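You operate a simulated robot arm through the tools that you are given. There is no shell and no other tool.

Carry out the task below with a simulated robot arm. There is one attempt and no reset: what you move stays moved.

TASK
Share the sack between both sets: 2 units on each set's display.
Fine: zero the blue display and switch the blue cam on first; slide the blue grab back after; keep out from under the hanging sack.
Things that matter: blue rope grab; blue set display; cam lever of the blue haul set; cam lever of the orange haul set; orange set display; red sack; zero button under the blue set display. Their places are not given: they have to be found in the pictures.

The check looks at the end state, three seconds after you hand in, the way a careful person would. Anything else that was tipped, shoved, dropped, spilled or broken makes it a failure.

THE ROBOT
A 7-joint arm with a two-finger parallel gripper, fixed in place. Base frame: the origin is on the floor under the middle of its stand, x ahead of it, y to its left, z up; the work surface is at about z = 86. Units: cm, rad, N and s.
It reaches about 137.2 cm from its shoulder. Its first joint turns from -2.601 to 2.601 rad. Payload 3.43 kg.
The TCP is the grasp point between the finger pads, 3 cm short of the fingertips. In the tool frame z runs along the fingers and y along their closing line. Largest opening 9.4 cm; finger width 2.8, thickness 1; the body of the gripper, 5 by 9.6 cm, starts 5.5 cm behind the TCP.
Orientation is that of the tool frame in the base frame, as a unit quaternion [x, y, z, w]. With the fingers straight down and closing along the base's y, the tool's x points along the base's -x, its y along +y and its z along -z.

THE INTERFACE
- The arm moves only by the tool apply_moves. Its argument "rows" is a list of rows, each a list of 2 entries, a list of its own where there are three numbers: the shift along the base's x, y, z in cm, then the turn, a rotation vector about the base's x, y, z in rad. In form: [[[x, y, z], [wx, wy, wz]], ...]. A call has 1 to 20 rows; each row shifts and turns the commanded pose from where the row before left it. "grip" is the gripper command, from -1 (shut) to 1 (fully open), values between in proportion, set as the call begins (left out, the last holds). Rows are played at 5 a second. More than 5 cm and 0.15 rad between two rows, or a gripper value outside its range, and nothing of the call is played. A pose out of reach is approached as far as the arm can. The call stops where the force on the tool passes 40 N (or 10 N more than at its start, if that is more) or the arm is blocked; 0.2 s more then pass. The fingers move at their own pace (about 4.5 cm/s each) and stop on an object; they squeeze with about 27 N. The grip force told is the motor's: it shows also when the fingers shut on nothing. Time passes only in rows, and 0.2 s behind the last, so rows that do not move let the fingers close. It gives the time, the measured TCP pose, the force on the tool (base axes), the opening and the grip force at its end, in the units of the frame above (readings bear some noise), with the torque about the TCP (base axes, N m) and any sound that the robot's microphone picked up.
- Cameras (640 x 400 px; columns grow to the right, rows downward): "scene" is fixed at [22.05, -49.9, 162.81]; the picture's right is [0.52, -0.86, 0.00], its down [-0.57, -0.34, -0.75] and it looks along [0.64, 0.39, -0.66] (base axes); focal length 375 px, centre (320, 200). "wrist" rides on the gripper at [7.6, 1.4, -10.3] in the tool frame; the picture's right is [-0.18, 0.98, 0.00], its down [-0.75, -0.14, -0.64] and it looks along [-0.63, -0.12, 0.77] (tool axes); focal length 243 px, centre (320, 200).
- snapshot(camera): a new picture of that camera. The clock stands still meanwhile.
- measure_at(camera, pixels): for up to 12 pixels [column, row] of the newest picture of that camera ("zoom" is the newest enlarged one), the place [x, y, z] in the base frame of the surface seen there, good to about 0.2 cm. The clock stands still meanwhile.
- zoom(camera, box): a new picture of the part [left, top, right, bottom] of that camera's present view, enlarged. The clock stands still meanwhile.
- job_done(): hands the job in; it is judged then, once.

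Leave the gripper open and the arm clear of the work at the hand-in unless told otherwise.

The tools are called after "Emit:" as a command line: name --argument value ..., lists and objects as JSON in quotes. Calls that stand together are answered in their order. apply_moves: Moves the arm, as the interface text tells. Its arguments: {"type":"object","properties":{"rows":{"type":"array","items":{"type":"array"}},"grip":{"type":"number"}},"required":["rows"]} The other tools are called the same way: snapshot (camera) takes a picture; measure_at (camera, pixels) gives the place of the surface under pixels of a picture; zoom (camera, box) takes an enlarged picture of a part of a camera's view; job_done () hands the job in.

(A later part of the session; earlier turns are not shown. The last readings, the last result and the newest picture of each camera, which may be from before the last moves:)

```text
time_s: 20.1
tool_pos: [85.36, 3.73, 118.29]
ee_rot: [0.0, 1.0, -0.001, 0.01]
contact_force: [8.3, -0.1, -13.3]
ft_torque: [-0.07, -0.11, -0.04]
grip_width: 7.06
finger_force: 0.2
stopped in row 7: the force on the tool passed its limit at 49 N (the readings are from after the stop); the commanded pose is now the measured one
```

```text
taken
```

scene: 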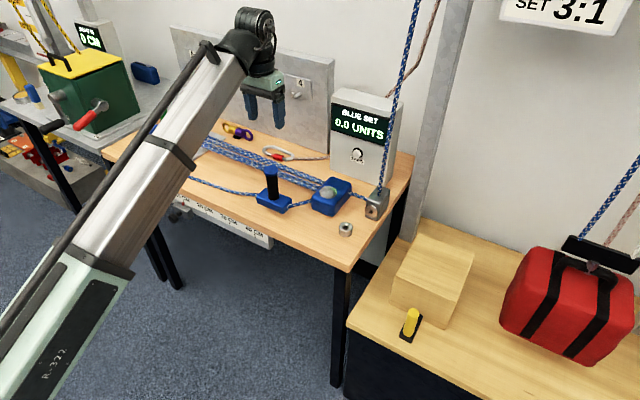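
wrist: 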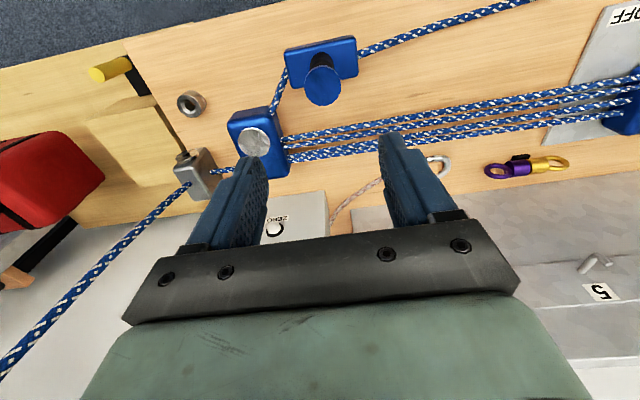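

The call stopped in its last row with a force reading of 49 N, although nothing shows near the gripper in either picture. I play one resting row to see whether the force was only from the sudden stop of the turn.

Emit:
apply_moves --rows '[[[0, 0, 0], [0, 0, 0]]]'

Emit:
zoom --camera "scene" --box '[180, 0, 340, 140]'

Emit:
zoom --camera "scene" --box '[220, 80, 420, 250]'

```text
time_s: 20.5
tool_pos: [85.41, 3.69, 118.35]
ee_rot: [-0.001, 1.0, 0.0, 0.01]
contact_force: [11.4, -0.1, -20.7]
ft_torque: [-0.08, -0.42, -0.07]
grip_width: 7.03
finger_force: 0.1
```

```text
2.86 times, centred on (260, 70) of scene
```

zoom: 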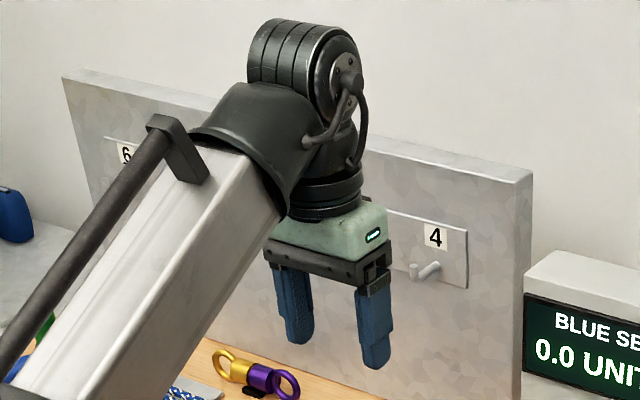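

```text
2.35 times, centred on (320, 165) of scene
```

zoom: 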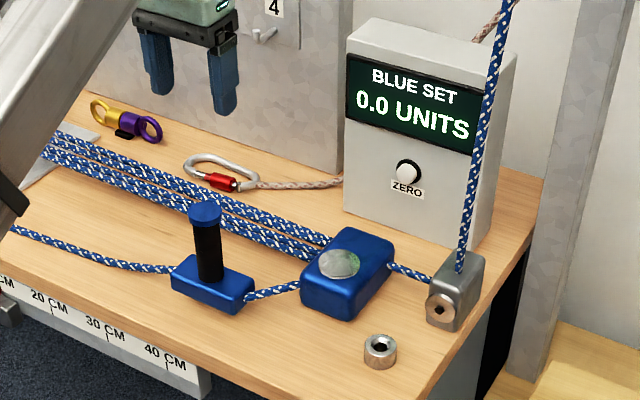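

The force stays at about 24 N with nothing at the fingers: the hand's back is probably pressing on its own forearm, since this pose is close to the base and high. I tilt the fingers slightly forward to relieve it and see.

Emit:
apply_moves --rows '[[[0, 0, 0], [0, -0.06, 0]], [[0, 0, 0], [0, -0.06, 0]], [[0, 0, 0], [0, 0, 0]]]'

```text
time_s: 21.3
tool_pos: [85.35, 3.67, 118.32]
ee_rot: [-0.001, 0.998, -0.001, 0.07]
contact_force: [0.0, -0.2, -0.1]
ft_torque: [-0.02, 0.01, -0.01]
grip_width: 7.04
finger_force: 0.0
```

The force is back to zero, so it was contact with its own forearm. With this 0.14 rad tilt I take a picture and measure the handle.

Emit:
snapshot --camera "wrist"

Emit:
zoom --camera "wrist" --box '[260, 10, 400, 120]'

```text
taken
```

wrist: 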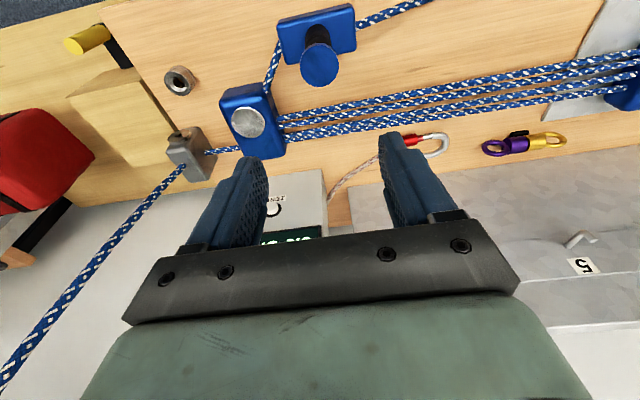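

```text
3.64 times, centred on (330, 65) of wrist
```

zoom: 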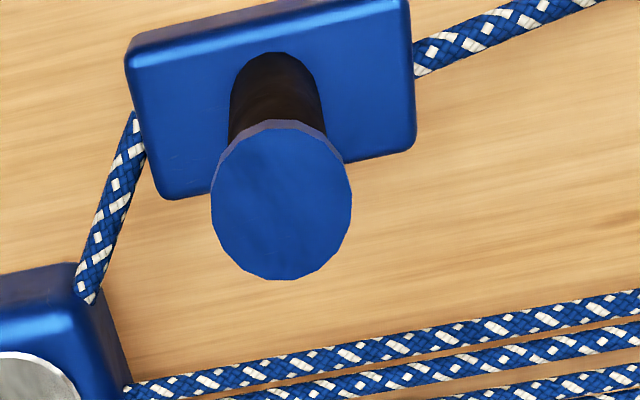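

Emit:
measure_at --camera "zoom" --pixels '[[281, 200], [225, 200], [340, 200], [281, 135], [281, 265], [275, 85], [140, 45], [165, 190], [405, 130], [395, 10], [100, 250], [280, 110]]'

```text
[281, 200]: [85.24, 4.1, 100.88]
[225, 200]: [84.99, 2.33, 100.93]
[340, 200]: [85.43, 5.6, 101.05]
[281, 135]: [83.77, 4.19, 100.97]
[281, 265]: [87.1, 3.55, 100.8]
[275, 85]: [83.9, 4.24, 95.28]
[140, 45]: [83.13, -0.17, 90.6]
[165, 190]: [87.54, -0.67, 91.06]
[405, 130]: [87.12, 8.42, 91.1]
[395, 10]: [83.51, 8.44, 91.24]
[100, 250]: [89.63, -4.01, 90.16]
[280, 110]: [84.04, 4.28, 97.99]
```

The handle's centre is at (85.3, 4.0), cap top at z≈101, block top at 91. I go down to z≈97 with the open fingers on both sides of the handle.

Emit:
apply_moves --rows '[[[0, 0.15, -4], [0, 0, 0]], [[0, 0.15, -4], [0, 0, 0]], [[0, 0, -4], [0, 0, 0]], [[0, 0, -4], [0, 0, 0]], [[0, 0, -3], [0, 0, 0]], [[0, 0, -2], [0, 0, 0]], [[0, 0, 0], [0, 0, 0]]]'

Emit:
snapshot --camera "wrist"

Emit:
zoom --camera "scene" --box '[180, 80, 380, 230]'

```text
time_s: 22.9
tool_pos: [85.41, 3.91, 97.43]
ee_rot: [0.0, 0.998, 0.0, 0.07]
contact_force: [0.0, -0.1, -1.0]
ft_torque: [0.02, 0.02, -0.02]
grip_width: 7.05
finger_force: 0.0
```

```text
taken
```

wrist: 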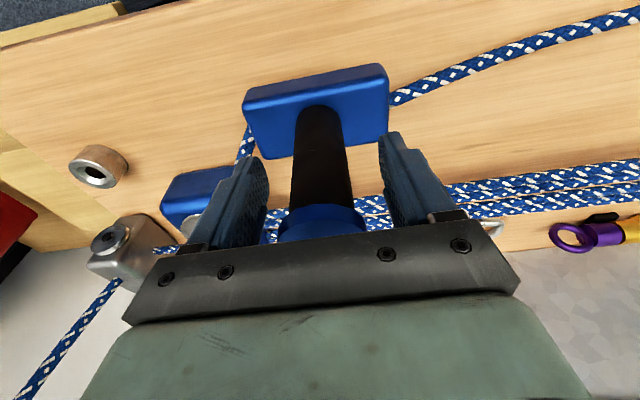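

```text
2.67 times, centred on (280, 155) of scene
```

zoom: 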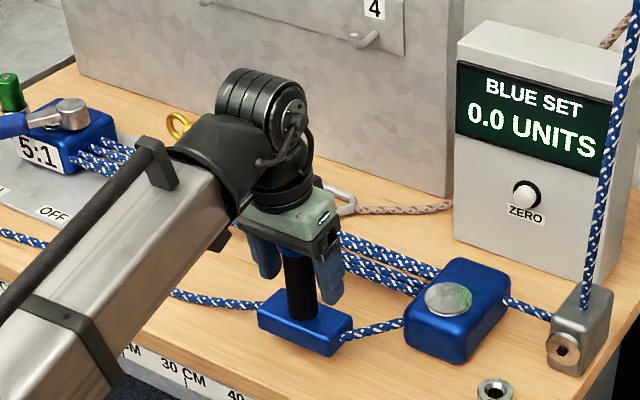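

The handle stands between the fingers. I close the gripper on it.

Emit:
apply_moves --rows '[[[0, 0, 0], [0, 0, 0]], [[0, 0, 0], [0, 0, 0]], [[0, 0, 0], [0, 0, 0]], [[0, 0, 0], [0, 0, 0]]]' --grip -1

Emit:
zoom --camera "scene" --box '[180, 80, 380, 230]'

```text
time_s: 23.9
tool_pos: [85.48, 3.95, 97.24]
ee_rot: [-0.001, 0.998, -0.001, 0.07]
contact_force: [0.9, 3.8, -1.7]
ft_torque: [-0.08, -0.02, 0.03]
grip_width: 3.4
finger_force: 45.0
```

```text
2.67 times, centred on (280, 155) of scene
```

zoom: 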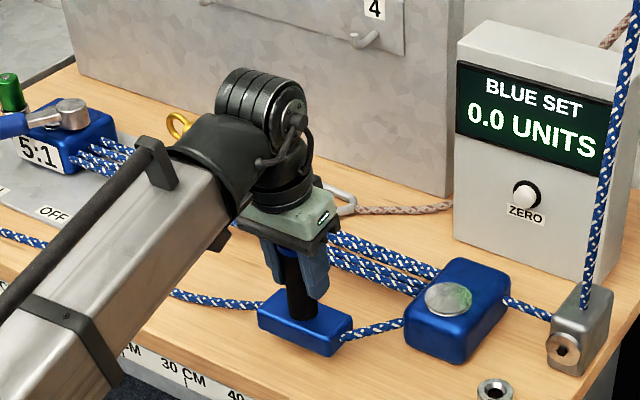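

The handle is held (3.4 cm wide). I start hauling slowly along +y, 2 cm first, and read the displays and the force.

Emit:
apply_moves --rows '[[[0, 0.5, 0], [0, 0, 0]], [[0, 0.5, 0], [0, 0, 0]], [[0, 0.5, 0], [0, 0, 0]], [[0, 0.5, 0], [0, 0, 0]], [[0, 0, 0], [0, 0, 0]]]'

Emit:
zoom --camera "scene" --box '[180, 80, 420, 230]'

Emit:
zoom --camera "scene" --box '[639, 0, 640, 400]'

```text
time_s: 25.1
tool_pos: [85.41, 5.9, 97.34]
ee_rot: [-0.001, 0.998, -0.001, 0.07]
contact_force: [9.7, -0.1, -0.1]
ft_torque: [-0.08, 0.25, -0.11]
grip_width: 3.38
finger_force: 45.1
```

```text
2.67 times, centred on (300, 155) of scene
```

zoom: 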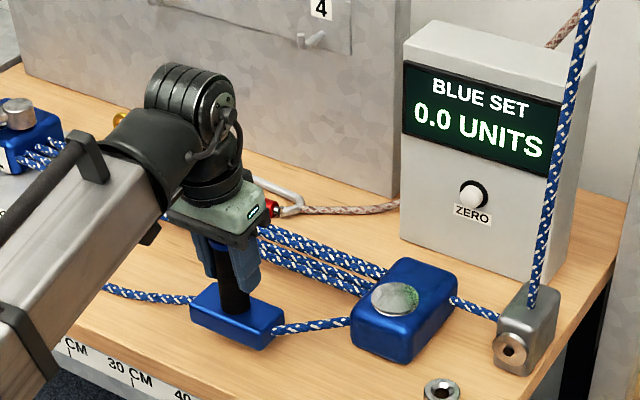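

```text
1.00 times, centred on (640, 200) of scene (not enlarged: the box is as wide or as high as the picture)
```

zoom: 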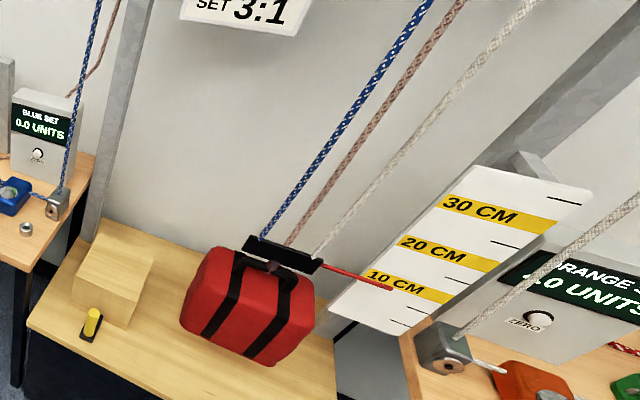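

Blue is still 0.0: the slack is being taken up. There is a 9.7 N side force along +x, so the grab's own line may not be exactly along y. I look at it from the wrist.

Emit:
snapshot --camera "wrist"

Emit:
measure_at --camera "wrist" --pixels '[[250, 95], [390, 75], [270, 150], [385, 130], [400, 105], [500, 70], [620, 40], [240, 150]]'

```text
taken
```

wrist: 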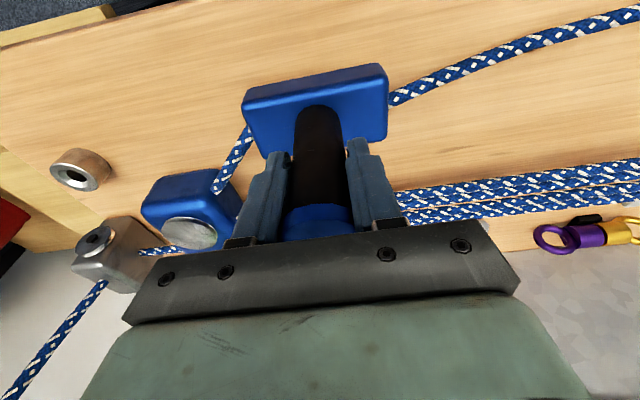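

```text
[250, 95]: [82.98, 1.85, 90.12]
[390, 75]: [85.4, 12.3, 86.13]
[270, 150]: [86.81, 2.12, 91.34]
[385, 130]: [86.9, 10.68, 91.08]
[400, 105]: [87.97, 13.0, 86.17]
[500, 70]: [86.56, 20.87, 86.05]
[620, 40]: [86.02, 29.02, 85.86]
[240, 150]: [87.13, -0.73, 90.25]
```

The side force likely means the grab's path drifts slightly to +x. I follow it with a small +x share and pull 2 cm more.

Emit:
apply_moves --rows '[[[0.06, 0.5, 0], [0, 0, 0]], [[0.03, 0.5, 0], [0, 0, 0]], [[0.02, 0.5, 0], [0, 0, 0]], [[0.02, 0.5, 0], [0, 0, 0]], [[0, 0, 0], [0, 0, 0]]]'

Emit:
zoom --camera "scene" --box '[180, 80, 420, 230]'

```text
time_s: 26.3
tool_pos: [85.38, 7.94, 97.31]
ee_rot: [-0.001, 0.998, 0.0, 0.068]
contact_force: [5.5, -0.3, 0.8]
ft_torque: [-0.08, 0.13, 0.01]
grip_width: 3.38
finger_force: 44.9
```

```text
2.67 times, centred on (300, 155) of scene
```

zoom: 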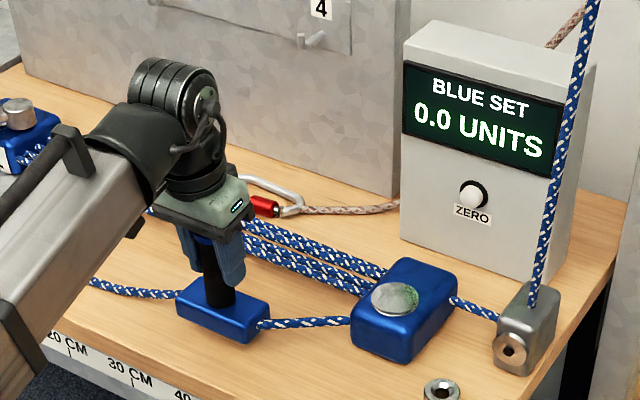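

The side force dropped to 5.5 N; blue still 0.0. I go on pulling 4 cm with the same small +x share.

Emit:
apply_moves --rows '[[[0.05, 0.5, 0], [0, 0, 0]], [[0.03, 0.5, 0], [0, 0, 0]], [[0.02, 0.5, 0], [0, 0, 0]], [[0.02, 0.5, 0], [0, 0, 0]], [[0.02, 0.5, 0], [0, 0, 0]], [[0.02, 0.5, 0], [0, 0, 0]], [[0.02, 0.5, 0], [0, 0, 0]], [[0.02, 0.5, 0], [0, 0, 0]], [[0, 0, 0], [0, 0, 0]]]'

Emit:
zoom --camera "scene" --box '[180, 80, 420, 230]'

Emit:
zoom --camera "scene" --box '[639, 0, 640, 400]'

```text
time_s: 28.3
tool_pos: [85.43, 11.86, 97.36]
ee_rot: [-0.001, 0.998, 0.0, 0.069]
contact_force: [-24.0, -2.4, -1.8]
ft_torque: [0.1, -0.71, -0.01]
grip_width: 3.38
finger_force: 45.5
```

```text
2.67 times, centred on (300, 155) of scene
```

zoom: 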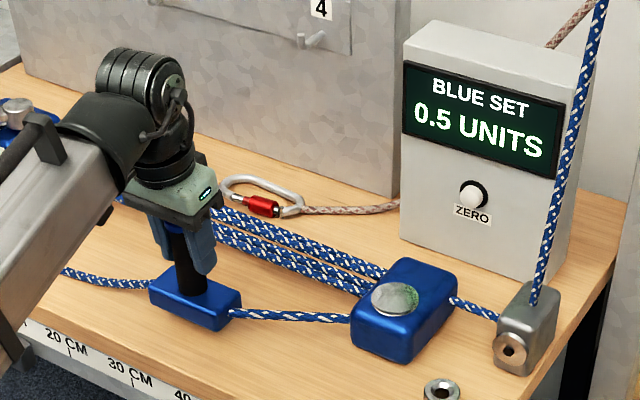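

```text
1.00 times, centred on (640, 200) of scene (not enlarged: the box is as wide or as high as the picture)
```

zoom: 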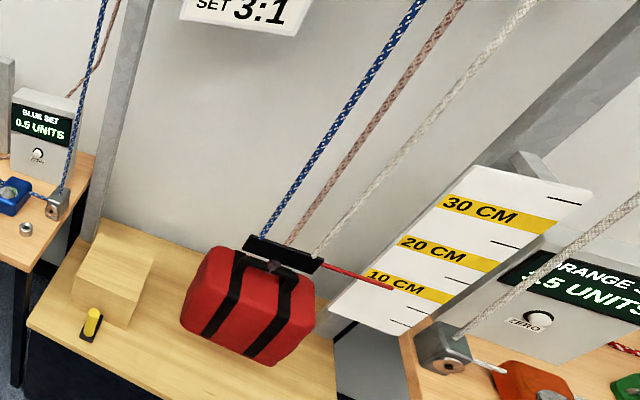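

Blue reads 0.5 and orange 3.5: the sharing has begun. The side force is now -24 N, so the grab's path is really straight along y and my +x share was wrong; I take back 0.24 cm in x, then pull 1.5 cm more.

Emit:
apply_moves --rows '[[[-0.12, 0, 0], [0, 0, 0]], [[-0.12, 0, 0], [0, 0, 0]], [[0, 0.5, 0], [0, 0, 0]], [[0, 0.5, 0], [0, 0, 0]], [[0, 0.5, 0], [0, 0, 0]], [[0, 0, 0], [0, 0, 0]]]'

Emit:
zoom --camera "scene" --box '[180, 80, 420, 230]'

Emit:
zoom --camera "scene" --box '[639, 0, 640, 400]'

```text
time_s: 29.7
tool_pos: [85.51, 13.46, 97.38]
ee_rot: [0.0, 0.998, 0.0, 0.07]
contact_force: [0.8, -1.1, -2.6]
ft_torque: [-0.06, -0.02, -0.03]
grip_width: 3.35
finger_force: 45.0
```

```text
2.67 times, centred on (300, 155) of scene
```

zoom: 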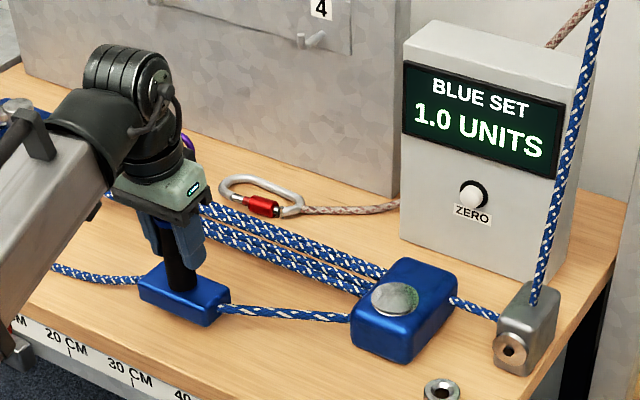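

```text
1.00 times, centred on (640, 200) of scene (not enlarged: the box is as wide or as high as the picture)
```

zoom: 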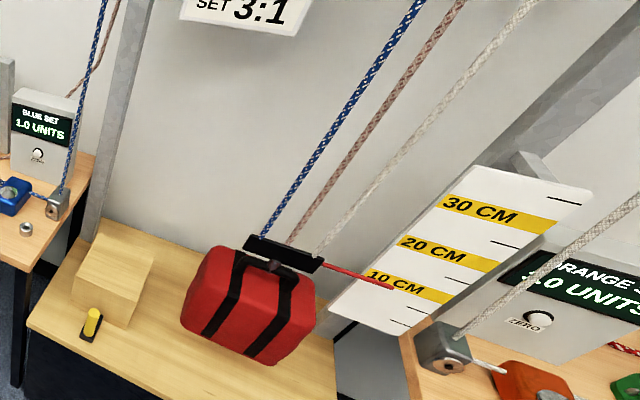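

Blue 1.0, orange 3.0, side force about zero. That is about 0.3 units per cm. I pull 1 cm more and read again, to learn the display's fineness.

Emit:
apply_moves --rows '[[[0, 0.5, 0], [0, 0, 0]], [[0, 0.5, 0], [0, 0, 0]], [[0, 0, 0], [0, 0, 0]]]'

Emit:
zoom --camera "scene" --box '[320, 80, 420, 190]'

Emit:
zoom --camera "scene" --box '[639, 0, 640, 400]'

```text
time_s: 30.5
tool_pos: [85.5, 14.33, 97.33]
ee_rot: [-0.001, 0.998, 0.0, 0.07]
contact_force: [4.8, -3.4, -3.2]
ft_torque: [0.09, 0.02, -0.04]
grip_width: 3.3
finger_force: 44.7
```

```text
3.64 times, centred on (370, 135) of scene
```

zoom: 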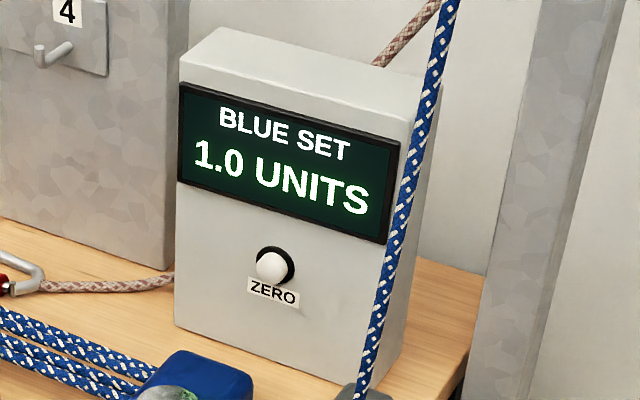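

```text
1.00 times, centred on (640, 200) of scene (not enlarged: the box is as wide or as high as the picture)
```

zoom: 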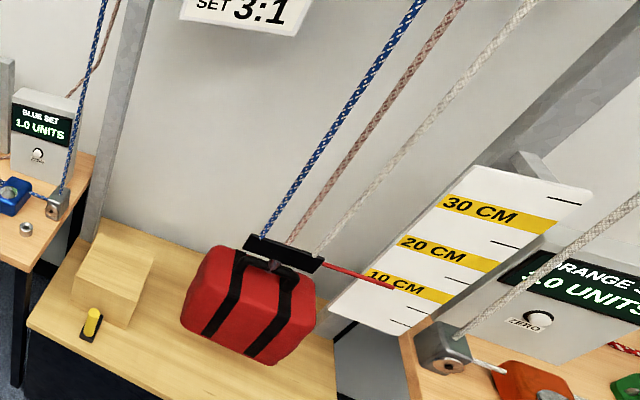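

The displays show half-unit steps. I pull on in 0.4 cm steps to find where it turns to 1.5.

Emit:
apply_moves --rows '[[[0, 0.4, 0], [0, 0, 0]], [[0, 0, 0], [0, 0, 0]]]'

Emit:
zoom --camera "scene" --box '[320, 80, 420, 190]'

```text
time_s: 31.1
tool_pos: [85.46, 14.79, 97.35]
ee_rot: [-0.001, 0.998, 0.001, 0.07]
contact_force: [7.9, -3.3, -0.5]
ft_torque: [0.02, 0.27, 0.02]
grip_width: 3.32
finger_force: 44.5
```

```text
3.64 times, centred on (370, 135) of scene
```

zoom: 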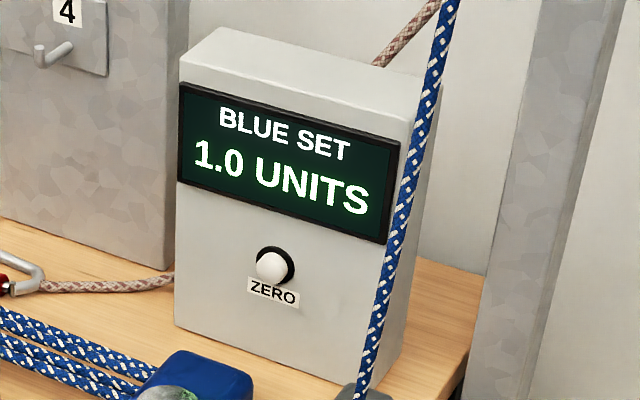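

Still 1.0. There is a side force of +7.9 N, so I add +0.06 cm in x and pull 0.4 more.

Emit:
apply_moves --rows '[[[0.06, 0.4, 0], [0, 0, 0]], [[0, 0, 0], [0, 0, 0]]]'

Emit:
zoom --camera "scene" --box '[320, 80, 420, 190]'

```text
time_s: 31.7
tool_pos: [85.48, 15.21, 97.38]
ee_rot: [0.0, 0.998, 0.0, 0.07]
contact_force: [5.0, -2.9, 1.4]
ft_torque: [0.03, 0.03, -0.08]
grip_width: 3.36
finger_force: 44.7
```

```text
3.64 times, centred on (370, 135) of scene
```

zoom: 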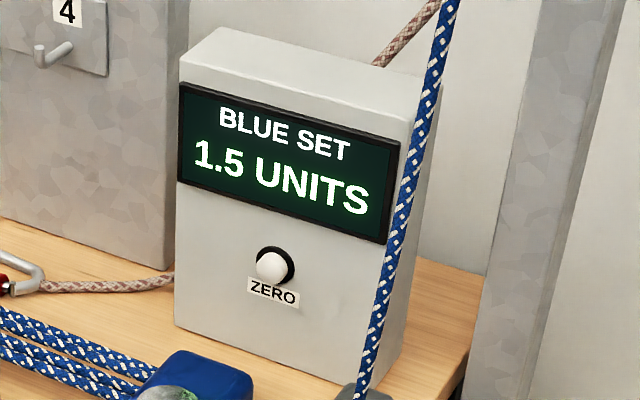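

It turned to 1.5 at y≈15.0. I go on in 0.4 cm steps toward 2.0.

Emit:
apply_moves --rows '[[[0.02, 0.4, 0], [0, 0, 0]], [[0.0, 0.4, 0], [0, 0, 0]], [[0.0, 0.4, 0], [0, 0, 0]], [[0, 0, 0], [0, 0, 0]]]'

Emit:
zoom --camera "scene" --box '[320, 80, 420, 190]'

```text
time_s: 32.7
tool_pos: [85.56, 16.43, 97.31]
ee_rot: [-0.001, 0.998, 0.001, 0.07]
contact_force: [6.3, -5.0, 2.2]
ft_torque: [0.1, 0.23, 0.0]
grip_width: 3.31
finger_force: 45.2
```

```text
3.64 times, centred on (370, 135) of scene
```

zoom: 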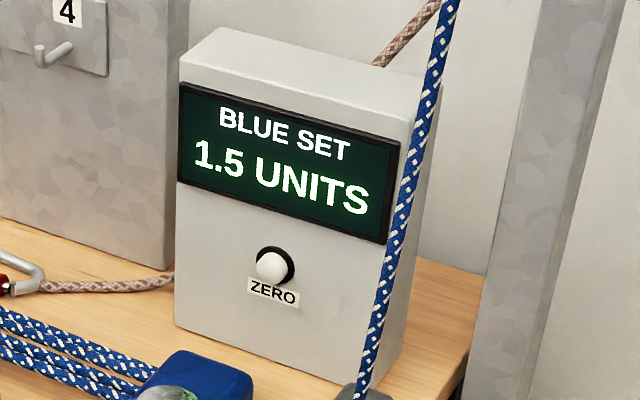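

Still 1.5 at y=16.43. I go on with 0.4 cm and read after each.

Emit:
apply_moves --rows '[[[0.03, 0.4, 0], [0, 0, 0]], [[0, 0, 0], [0, 0, 0]]]'

Emit:
zoom --camera "scene" --box '[320, 80, 420, 190]'

```text
time_s: 33.3
tool_pos: [85.41, 16.78, 97.43]
ee_rot: [0.0, 0.998, 0.001, 0.07]
contact_force: [2.3, -4.0, 0.4]
ft_torque: [0.12, -0.03, -0.02]
grip_width: 3.33
finger_force: 44.3
```

```text
3.64 times, centred on (370, 135) of scene
```

zoom: 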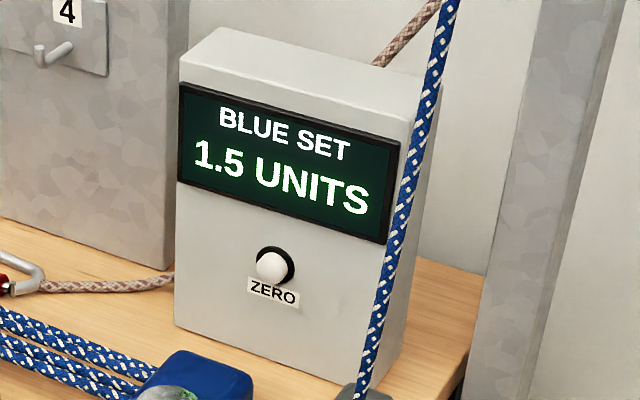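

Still 1.5. Another 0.4 cm.

Emit:
apply_moves --rows '[[[0, 0.4, 0], [0, 0, 0]], [[0, 0, 0], [0, 0, 0]]]'

Emit:
zoom --camera "scene" --box '[320, 80, 420, 190]'

```text
time_s: 33.9
tool_pos: [85.56, 17.25, 97.37]
ee_rot: [0.0, 0.998, 0.0, 0.07]
contact_force: [2.2, -4.2, 1.9]
ft_torque: [0.1, 0.16, 0.03]
grip_width: 3.31
finger_force: 44.7
```

```text
3.64 times, centred on (370, 135) of scene
```

zoom: 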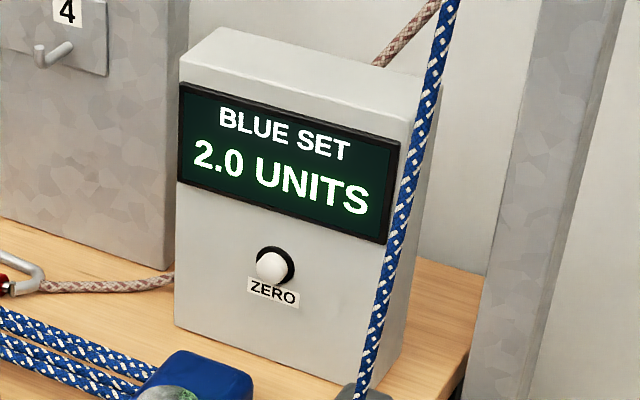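

Blue turned to 2.0 at y≈17.0, about 2 cm after turning to 1.5. The middle of the 2.0 band lies near y≈18, so I pull 0.8 cm more and read both displays.

Emit:
apply_moves --rows '[[[0, 0.4, 0], [0, 0, 0]], [[0, 0.4, 0], [0, 0, 0]], [[0, 0, 0], [0, 0, 0]]]'

Emit:
zoom --camera "scene" --box '[180, 80, 420, 230]'

Emit:
zoom --camera "scene" --box '[639, 0, 640, 400]'

```text
time_s: 34.7
tool_pos: [85.47, 18.05, 97.38]
ee_rot: [-0.001, 0.998, 0.0, 0.069]
contact_force: [-0.3, -3.4, 3.0]
ft_torque: [0.0, 0.01, -0.06]
grip_width: 3.36
finger_force: 44.9
```

```text
2.67 times, centred on (300, 155) of scene
```

zoom: 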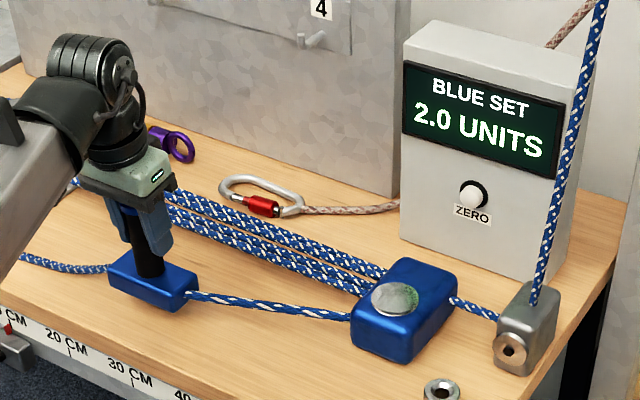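

```text
1.00 times, centred on (640, 200) of scene (not enlarged: the box is as wide or as high as the picture)
```

zoom: 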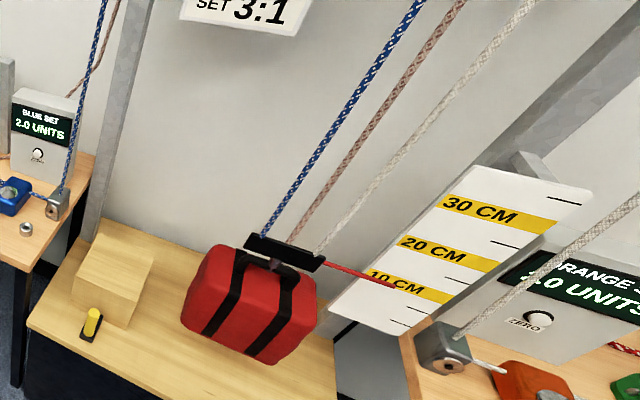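

Blue reads 2.0 and orange seems to read 2.0 (the first digit is half hidden). Now I move the grab back 0.6 cm to let the cam take the load, and check that blue stays at 2.0.

Emit:
apply_moves --rows '[[[0, -0.3, 0], [0, 0, 0]], [[0, -0.3, 0], [0, 0, 0]], [[0, 0, 0], [0, 0, 0]]]'

Emit:
zoom --camera "scene" --box '[180, 80, 420, 230]'

```text
time_s: 35.5
tool_pos: [85.45, 17.35, 97.25]
ee_rot: [-0.001, 0.998, 0.001, 0.07]
contact_force: [0.0, 1.6, 0.0]
ft_torque: [0.19, -0.05, 0.13]
grip_width: 3.31
finger_force: 44.8
```

```text
2.67 times, centred on (300, 155) of scene
```

zoom: 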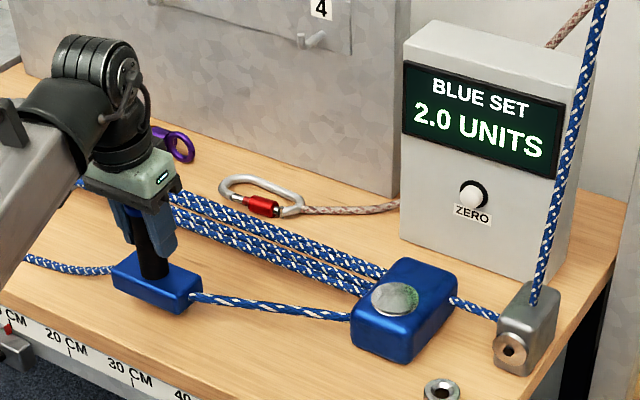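

It holds at 2.0. I slide the grab back 2 cm more and check again.

Emit:
apply_moves --rows '[[[0, -0.5, 0], [0, 0, 0]], [[0, -0.5, 0], [0, 0, 0]], [[0, -0.5, 0], [0, 0, 0]], [[0, -0.5, 0], [0, 0, 0]], [[0, 0, 0], [0, 0, 0]]]'

Emit:
zoom --camera "scene" --box '[180, 80, 420, 230]'

Emit:
zoom --camera "scene" --box '[639, 0, 640, 400]'

```text
time_s: 36.7
tool_pos: [85.51, 15.38, 97.41]
ee_rot: [0.0, 0.998, 0.0, 0.069]
contact_force: [-1.3, 0.9, -4.4]
ft_torque: [-0.02, 0.01, 0.0]
grip_width: 3.3
finger_force: 44.9
```

```text
2.67 times, centred on (300, 155) of scene
```

zoom: 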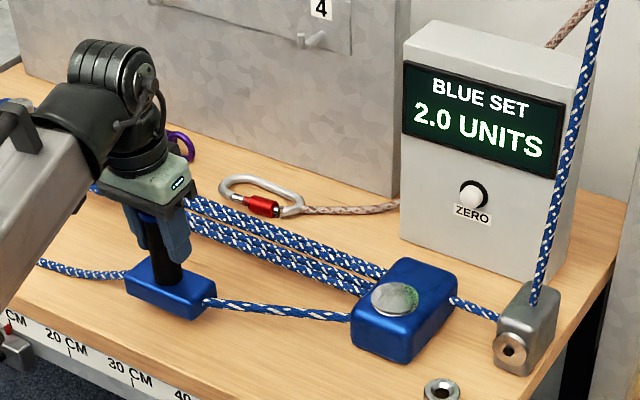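

```text
1.00 times, centred on (640, 200) of scene (not enlarged: the box is as wide or as high as the picture)
```

zoom: 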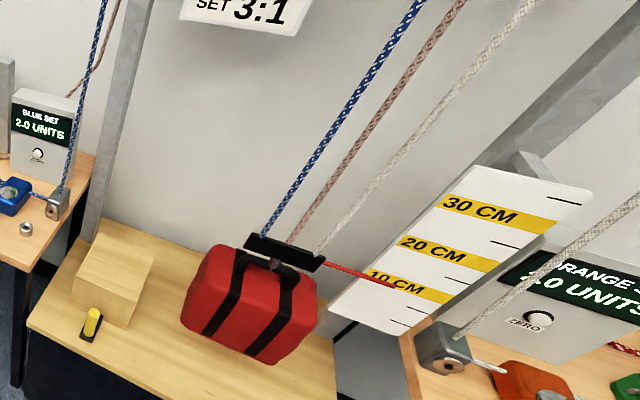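

The cam holds at 2.0. I slide the grab back the remaining 11.4 cm to its starting place at y≈4.

Emit:
apply_moves --rows '[[[0, -0.6, 0], [0, 0, 0]], [[0, -0.6, 0], [0, 0, 0]], [[0, -0.6, 0], [0, 0, 0]], [[0, -0.6, 0], [0, 0, 0]], [[0, -0.6, 0], [0, 0, 0]], [[0, -0.6, 0], [0, 0, 0]], [[0, -0.6, 0], [0, 0, 0]], [[0, -0.6, 0], [0, 0, 0]], [[0, -0.6, 0], [0, 0, 0]], [[0, -0.6, 0], [0, 0, 0]]]'

Emit:
zoom --camera "scene" --box '[180, 80, 420, 230]'

```text
time_s: 38.9
tool_pos: [85.57, 9.36, 97.36]
ee_rot: [-0.001, 0.998, 0.0, 0.07]
contact_force: [2.3, 0.3, 3.4]
ft_torque: [0.04, 0.11, -0.04]
grip_width: 3.29
finger_force: 45.0
```

```text
2.67 times, centred on (300, 155) of scene
```

zoom: 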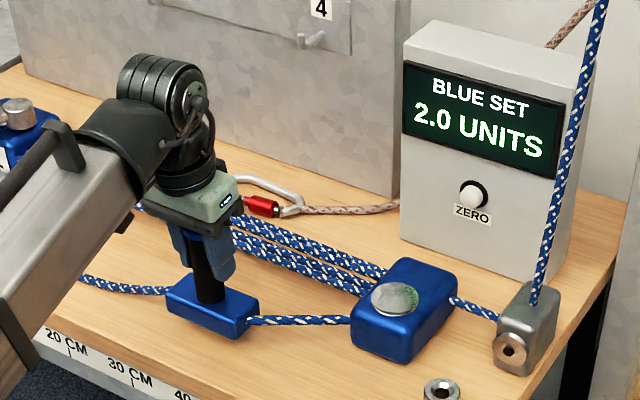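

Still 2.0. I slide the last 5.4 cm back.

Emit:
apply_moves --rows '[[[0, -0.6, 0], [0, 0, 0]], [[0, -0.6, 0], [0, 0, 0]], [[0, -0.6, 0], [0, 0, 0]], [[0, -0.6, 0], [0, 0, 0]], [[0, -0.6, 0], [0, 0, 0]], [[0, -0.6, 0], [0, 0, 0]], [[0, -0.6, 0], [0, 0, 0]], [[0, -0.6, 0], [0, 0, 0]], [[0, -0.5, 0], [0, 0, 0]], [[0, 0, 0], [0, 0, 0]]]'

Emit:
zoom --camera "scene" --box '[180, 80, 420, 230]'

```text
time_s: 41.1
tool_pos: [85.6, 4.22, 97.31]
ee_rot: [-0.002, 0.998, -0.001, 0.071]
contact_force: [8.7, -0.3, 3.3]
ft_torque: [0.01, 0.43, -0.01]
grip_width: 3.3
finger_force: 45.6
```

```text
2.67 times, centred on (300, 155) of scene
```

zoom: 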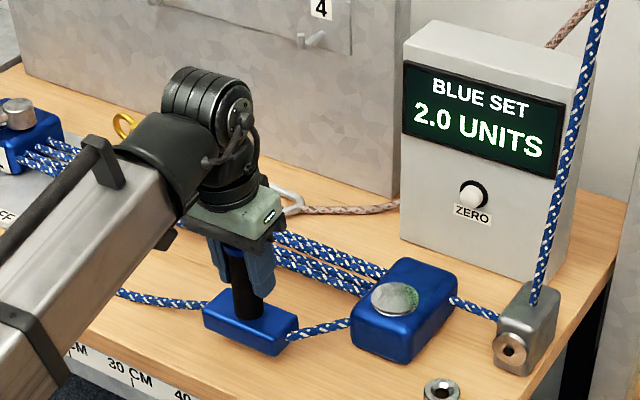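

The grab is back at its start and blue reads 2.0. I open the gripper around the handle.

Emit:
apply_moves --rows '[[[0, 0, 0], [0, 0, 0]], [[0, 0, 0], [0, 0, 0]], [[0, 0, 0], [0, 0, 0]], [[0, 0, 0], [0, 0, 0]]]' --grip 0.5

Emit:
snapshot --camera "wrist"

```text
time_s: 42.1
tool_pos: [85.42, 4.13, 97.35]
ee_rot: [-0.001, 0.998, 0.0, 0.07]
contact_force: [0.7, 0.7, 0.4]
ft_torque: [0.01, 0.01, 0.0]
grip_width: 7.05
finger_force: 0.0
```

```text
taken
```

wrist: 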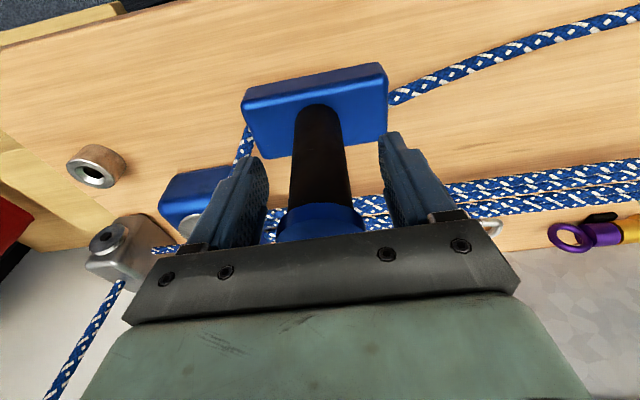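

The fingers are clear on both sides of the handle. I lift straight up to z≈115.

Emit:
apply_moves --rows '[[[0, 0, 1.5], [0, 0, 0]], [[0, 0, 2.5], [0, 0, 0]], [[0, 0, 3.5], [0, 0, 0]], [[0, 0, 3.5], [0, 0, 0]], [[0, 0, 3.5], [0, 0, 0]], [[0, 0, 3], [0, 0, 0]], [[0, 0, 0], [0, 0, 0]]]'

Emit:
snapshot --camera "scene"

Emit:
zoom --camera "scene" --box '[639, 0, 640, 400]'

```text
time_s: 43.7
tool_pos: [85.5, 3.97, 114.83]
ee_rot: [-0.001, 0.998, 0.0, 0.069]
contact_force: [0.2, -1.1, 1.1]
ft_torque: [-0.03, -0.03, 0.0]
grip_width: 7.06
finger_force: 0.0
```

```text
taken
```

scene: 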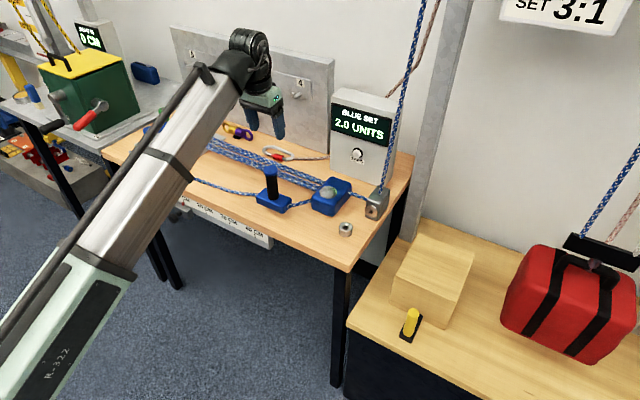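

```text
1.00 times, centred on (640, 200) of scene (not enlarged: the box is as wide or as high as the picture)
```

zoom: 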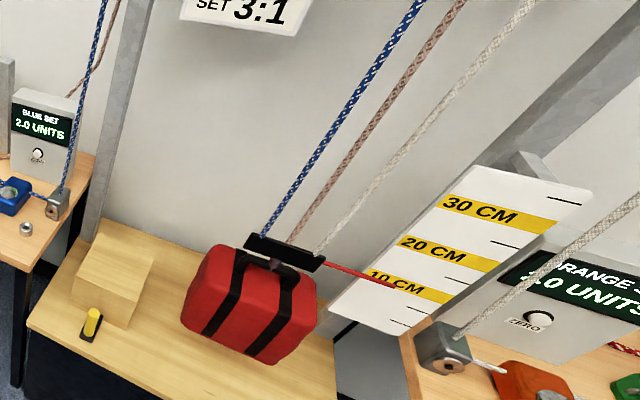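

Blue reads 2.0. For a clear look at the orange digits I try the wrist camera, looking to its left side, and I measure where the orange display is.

Emit:
measure_at --camera "zoom" --pixels '[[530, 268], [600, 290], [560, 283], [270, 270], [460, 350], [530, 320]]'

Emit:
zoom --camera "wrist" --box '[0, 0, 1, 400]'

```text
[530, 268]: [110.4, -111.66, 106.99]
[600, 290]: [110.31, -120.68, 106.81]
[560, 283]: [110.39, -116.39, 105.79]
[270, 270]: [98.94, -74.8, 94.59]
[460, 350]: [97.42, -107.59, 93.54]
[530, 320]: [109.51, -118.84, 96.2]
```

```text
1.00 times, centred on (0, 200) of wrist (not enlarged: the box is as wide or as high as the picture)
```

zoom: 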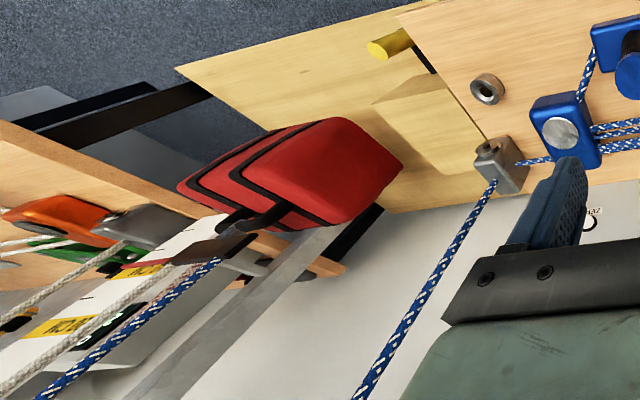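

The orange display is mostly hidden from there. I use the scene camera at the highest zoom that still includes the first digit of the orange display.

Emit:
zoom --camera "scene" --box '[639, 110, 640, 400]'

Emit:
zoom --camera "scene" --box '[639, 126, 640, 400]'

Emit:
zoom --camera "scene" --box '[100, 80, 300, 230]'

```text
1.38 times, centred on (640, 255) of scene
```

zoom: 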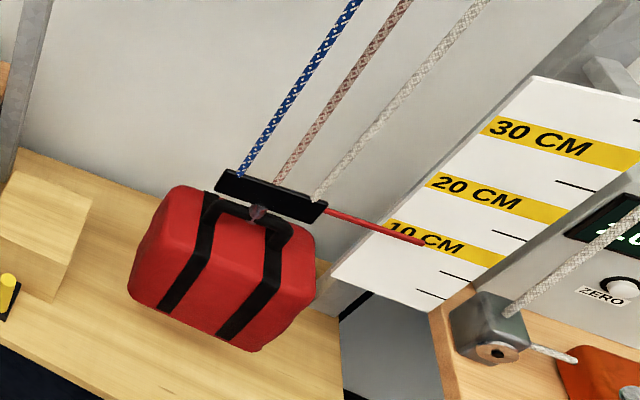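

```text
1.46 times, centred on (640, 263) of scene
```

zoom: 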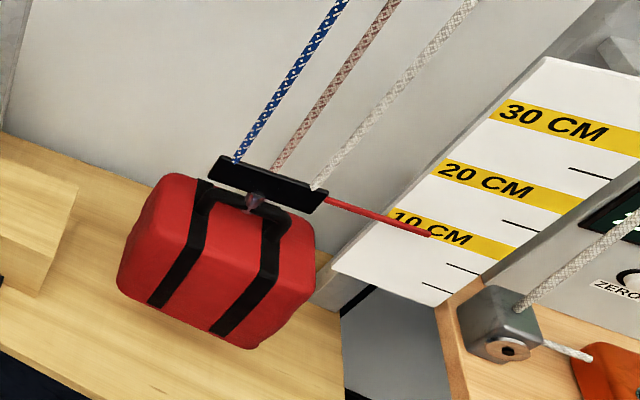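

```text
2.67 times, centred on (200, 155) of scene
```

zoom: 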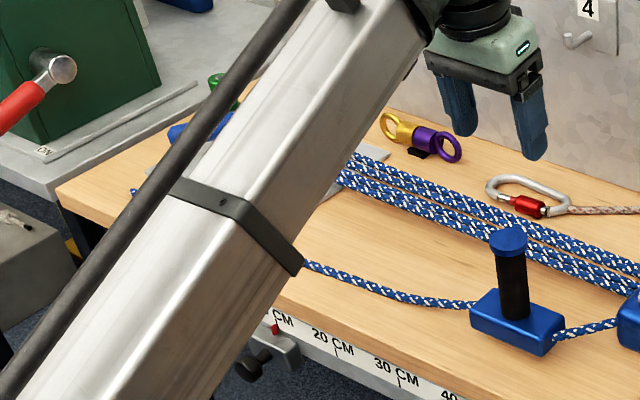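

I would like to be certain about the orange digit. I measure the scale board and the hanging sign to see from where the wrist camera could look past them safely.

Emit:
zoom --camera "scene" --box '[639, 0, 640, 400]'

Emit:
measure_at --camera "zoom" --pixels '[[335, 308], [405, 328], [470, 170], [590, 195], [240, 15], [495, 240], [425, 10], [610, 215], [120, 100], [400, 120], [330, 130], [545, 285]]'

```text
1.00 times, centred on (640, 200) of scene (not enlarged: the box is as wide or as high as the picture)
```

zoom: 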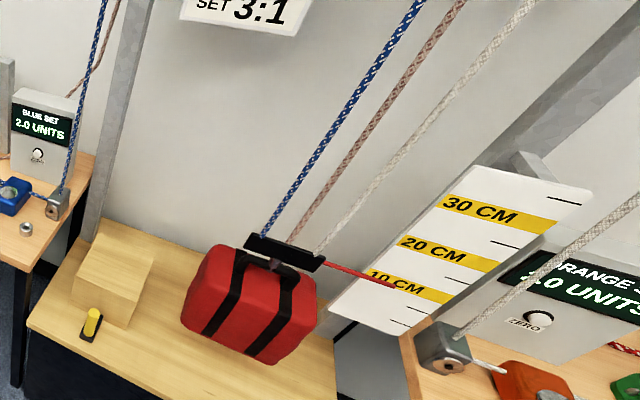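

```text
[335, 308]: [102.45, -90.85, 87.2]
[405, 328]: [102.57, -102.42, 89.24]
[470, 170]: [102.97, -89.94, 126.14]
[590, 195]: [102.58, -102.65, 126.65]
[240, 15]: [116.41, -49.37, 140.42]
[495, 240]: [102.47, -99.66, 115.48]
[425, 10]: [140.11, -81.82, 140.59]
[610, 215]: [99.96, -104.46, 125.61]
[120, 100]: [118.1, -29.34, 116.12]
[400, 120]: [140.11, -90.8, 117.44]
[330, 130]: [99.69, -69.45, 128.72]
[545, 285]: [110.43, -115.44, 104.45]
```

From the point (60, -49) the wrist camera could look past the board (x=102.5, y -90 to -103) onto the orange display. That is far from the sack and never under it. I sweep there at z≈115, inside of the vertical blue rope at (95.5, -25), and watch the force.

Emit:
measure_at --camera "zoom" --pixels '[[120, 260], [90, 300], [93, 320], [200, 270], [270, 245], [185, 335]]'

Emit:
apply_moves --rows '[[[0, -2.5, 0], [-0.02, 0, 0]], [[-0.2, -3.5, 0], [-0.02, 0, 0]], [[-0.4, -4, 0], [-0.02, 0, 0]], [[-0.5, -4, 0], [-0.02, 0, 0]], [[-0.6, -4, 0], [-0.02, 0, 0]], [[-0.8, -4, 0], [0, 0, 0]], [[0, 0, 0], [0, 0, 0]]]'

Emit:
snapshot --camera "scene"

```text
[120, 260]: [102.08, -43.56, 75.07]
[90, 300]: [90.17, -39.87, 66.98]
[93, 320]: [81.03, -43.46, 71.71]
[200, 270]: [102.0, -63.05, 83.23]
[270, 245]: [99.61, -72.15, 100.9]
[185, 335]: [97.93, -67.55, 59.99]
```

```text
time_s: 45.3
tool_pos: [83.0, -17.8, 114.84]
ee_rot: [-0.005, 0.996, -0.05, 0.069]
contact_force: [0.1, 0.3, -0.5]
ft_torque: [-0.04, 0.0, 0.01]
grip_width: 7.05
finger_force: 0.0
```

```text
taken
```

scene: 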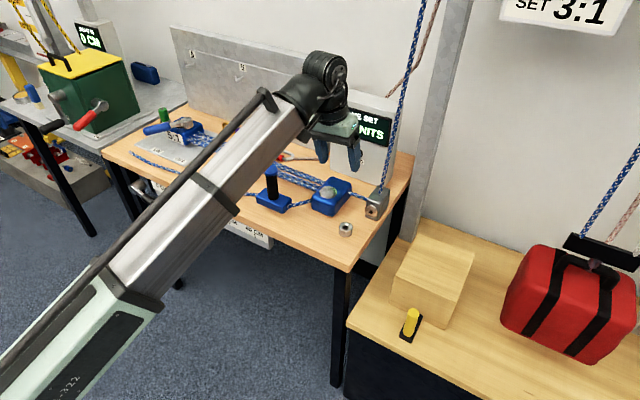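

No contact so far, and the rope is still clear. I go on along the arc toward (68, -48).

Emit:
apply_moves --rows '[[[-0.9, -4, 0], [0, 0, 0]], [[-1.1, -4, 0], [0, 0, 0]], [[-1.4, -4, 0], [0, 0, 0]], [[-1.7, -4, 0], [0, 0, 0]], [[-2.0, -4, 0], [0, 0, 0]], [[-2.2, -4, 0], [0, 0, 0]], [[-2.5, -3.5, 0], [0, 0, 0]], [[-2.0, -2.5, 0], [0, 0, 0]], [[0, 0, 0], [0, 0, 0]]]'

Emit:
zoom --camera "wrist" --box '[0, 0, 1, 400]'

Emit:
snapshot --camera "scene"

```text
time_s: 47.3
tool_pos: [69.26, -47.78, 114.98]
ee_rot: [-0.004, 0.996, -0.049, 0.07]
contact_force: [-0.8, 0.7, -0.1]
ft_torque: [0.03, 0.01, 0.0]
grip_width: 7.07
finger_force: 0.0
```

```text
1.00 times, centred on (0, 200) of wrist (not enlarged: the box is as wide or as high as the picture)
```

zoom: 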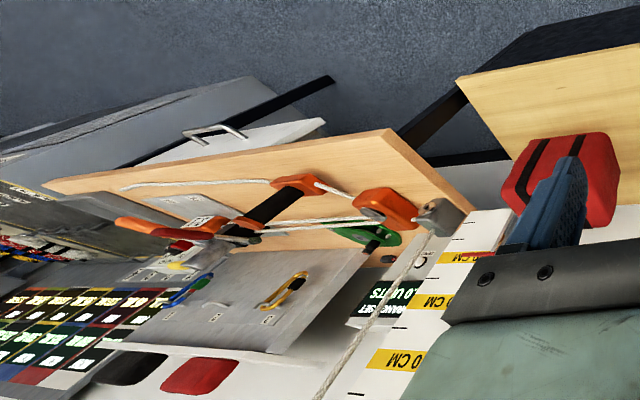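

```text
taken
```

scene: 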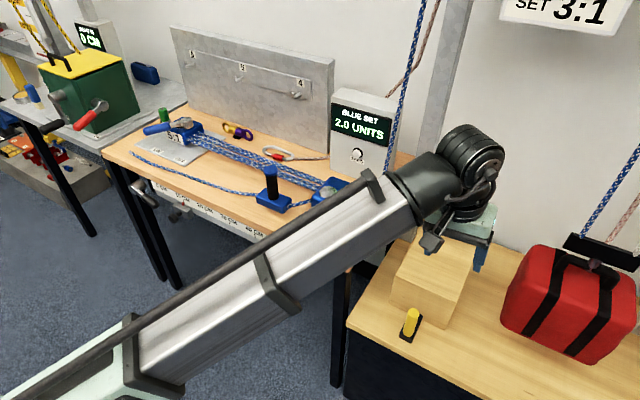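

The orange display shows upside-down at about (65,300) of the wrist view. I enlarge it. The orange set's levers and grab are visible too, untouched.

Emit:
zoom --camera "wrist" --box '[20, 255, 130, 330]'

Emit:
zoom --camera "scene" --box '[230, 70, 420, 230]'

```text
5.33 times, centred on (75, 292) of wrist
```

zoom: 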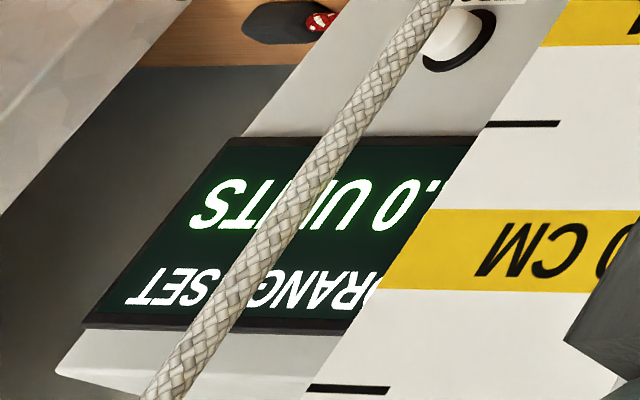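

```text
2.50 times, centred on (325, 150) of scene
```

zoom: 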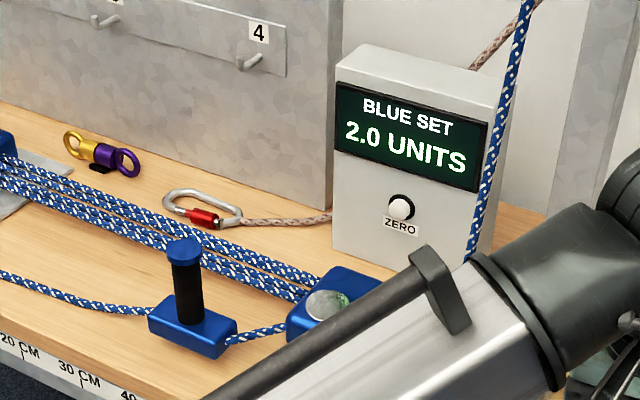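

The first digit is just hidden by the board edge. I shift a little further, by (-4, -6) cm, which keeps the same distance from the base and stays far from the sack.

Emit:
apply_moves --rows '[[[-2, -3, 0], [0, 0, 0]], [[-2, -3, 0], [0, 0, 0]], [[0, 0, 0], [0, 0, 0]]]'

Emit:
zoom --camera "wrist" --box '[20, 255, 130, 330]'

```text
time_s: 48.1
tool_pos: [65.35, -53.78, 114.89]
ee_rot: [-0.005, 0.996, -0.05, 0.07]
contact_force: [0.1, 0.3, -0.1]
ft_torque: [0.01, 0.02, 0.01]
grip_width: 7.05
finger_force: 0.0
```

```text
5.33 times, centred on (75, 292) of wrist
```

zoom: 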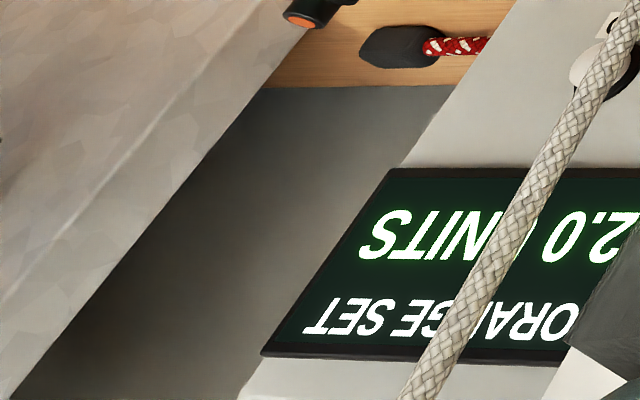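

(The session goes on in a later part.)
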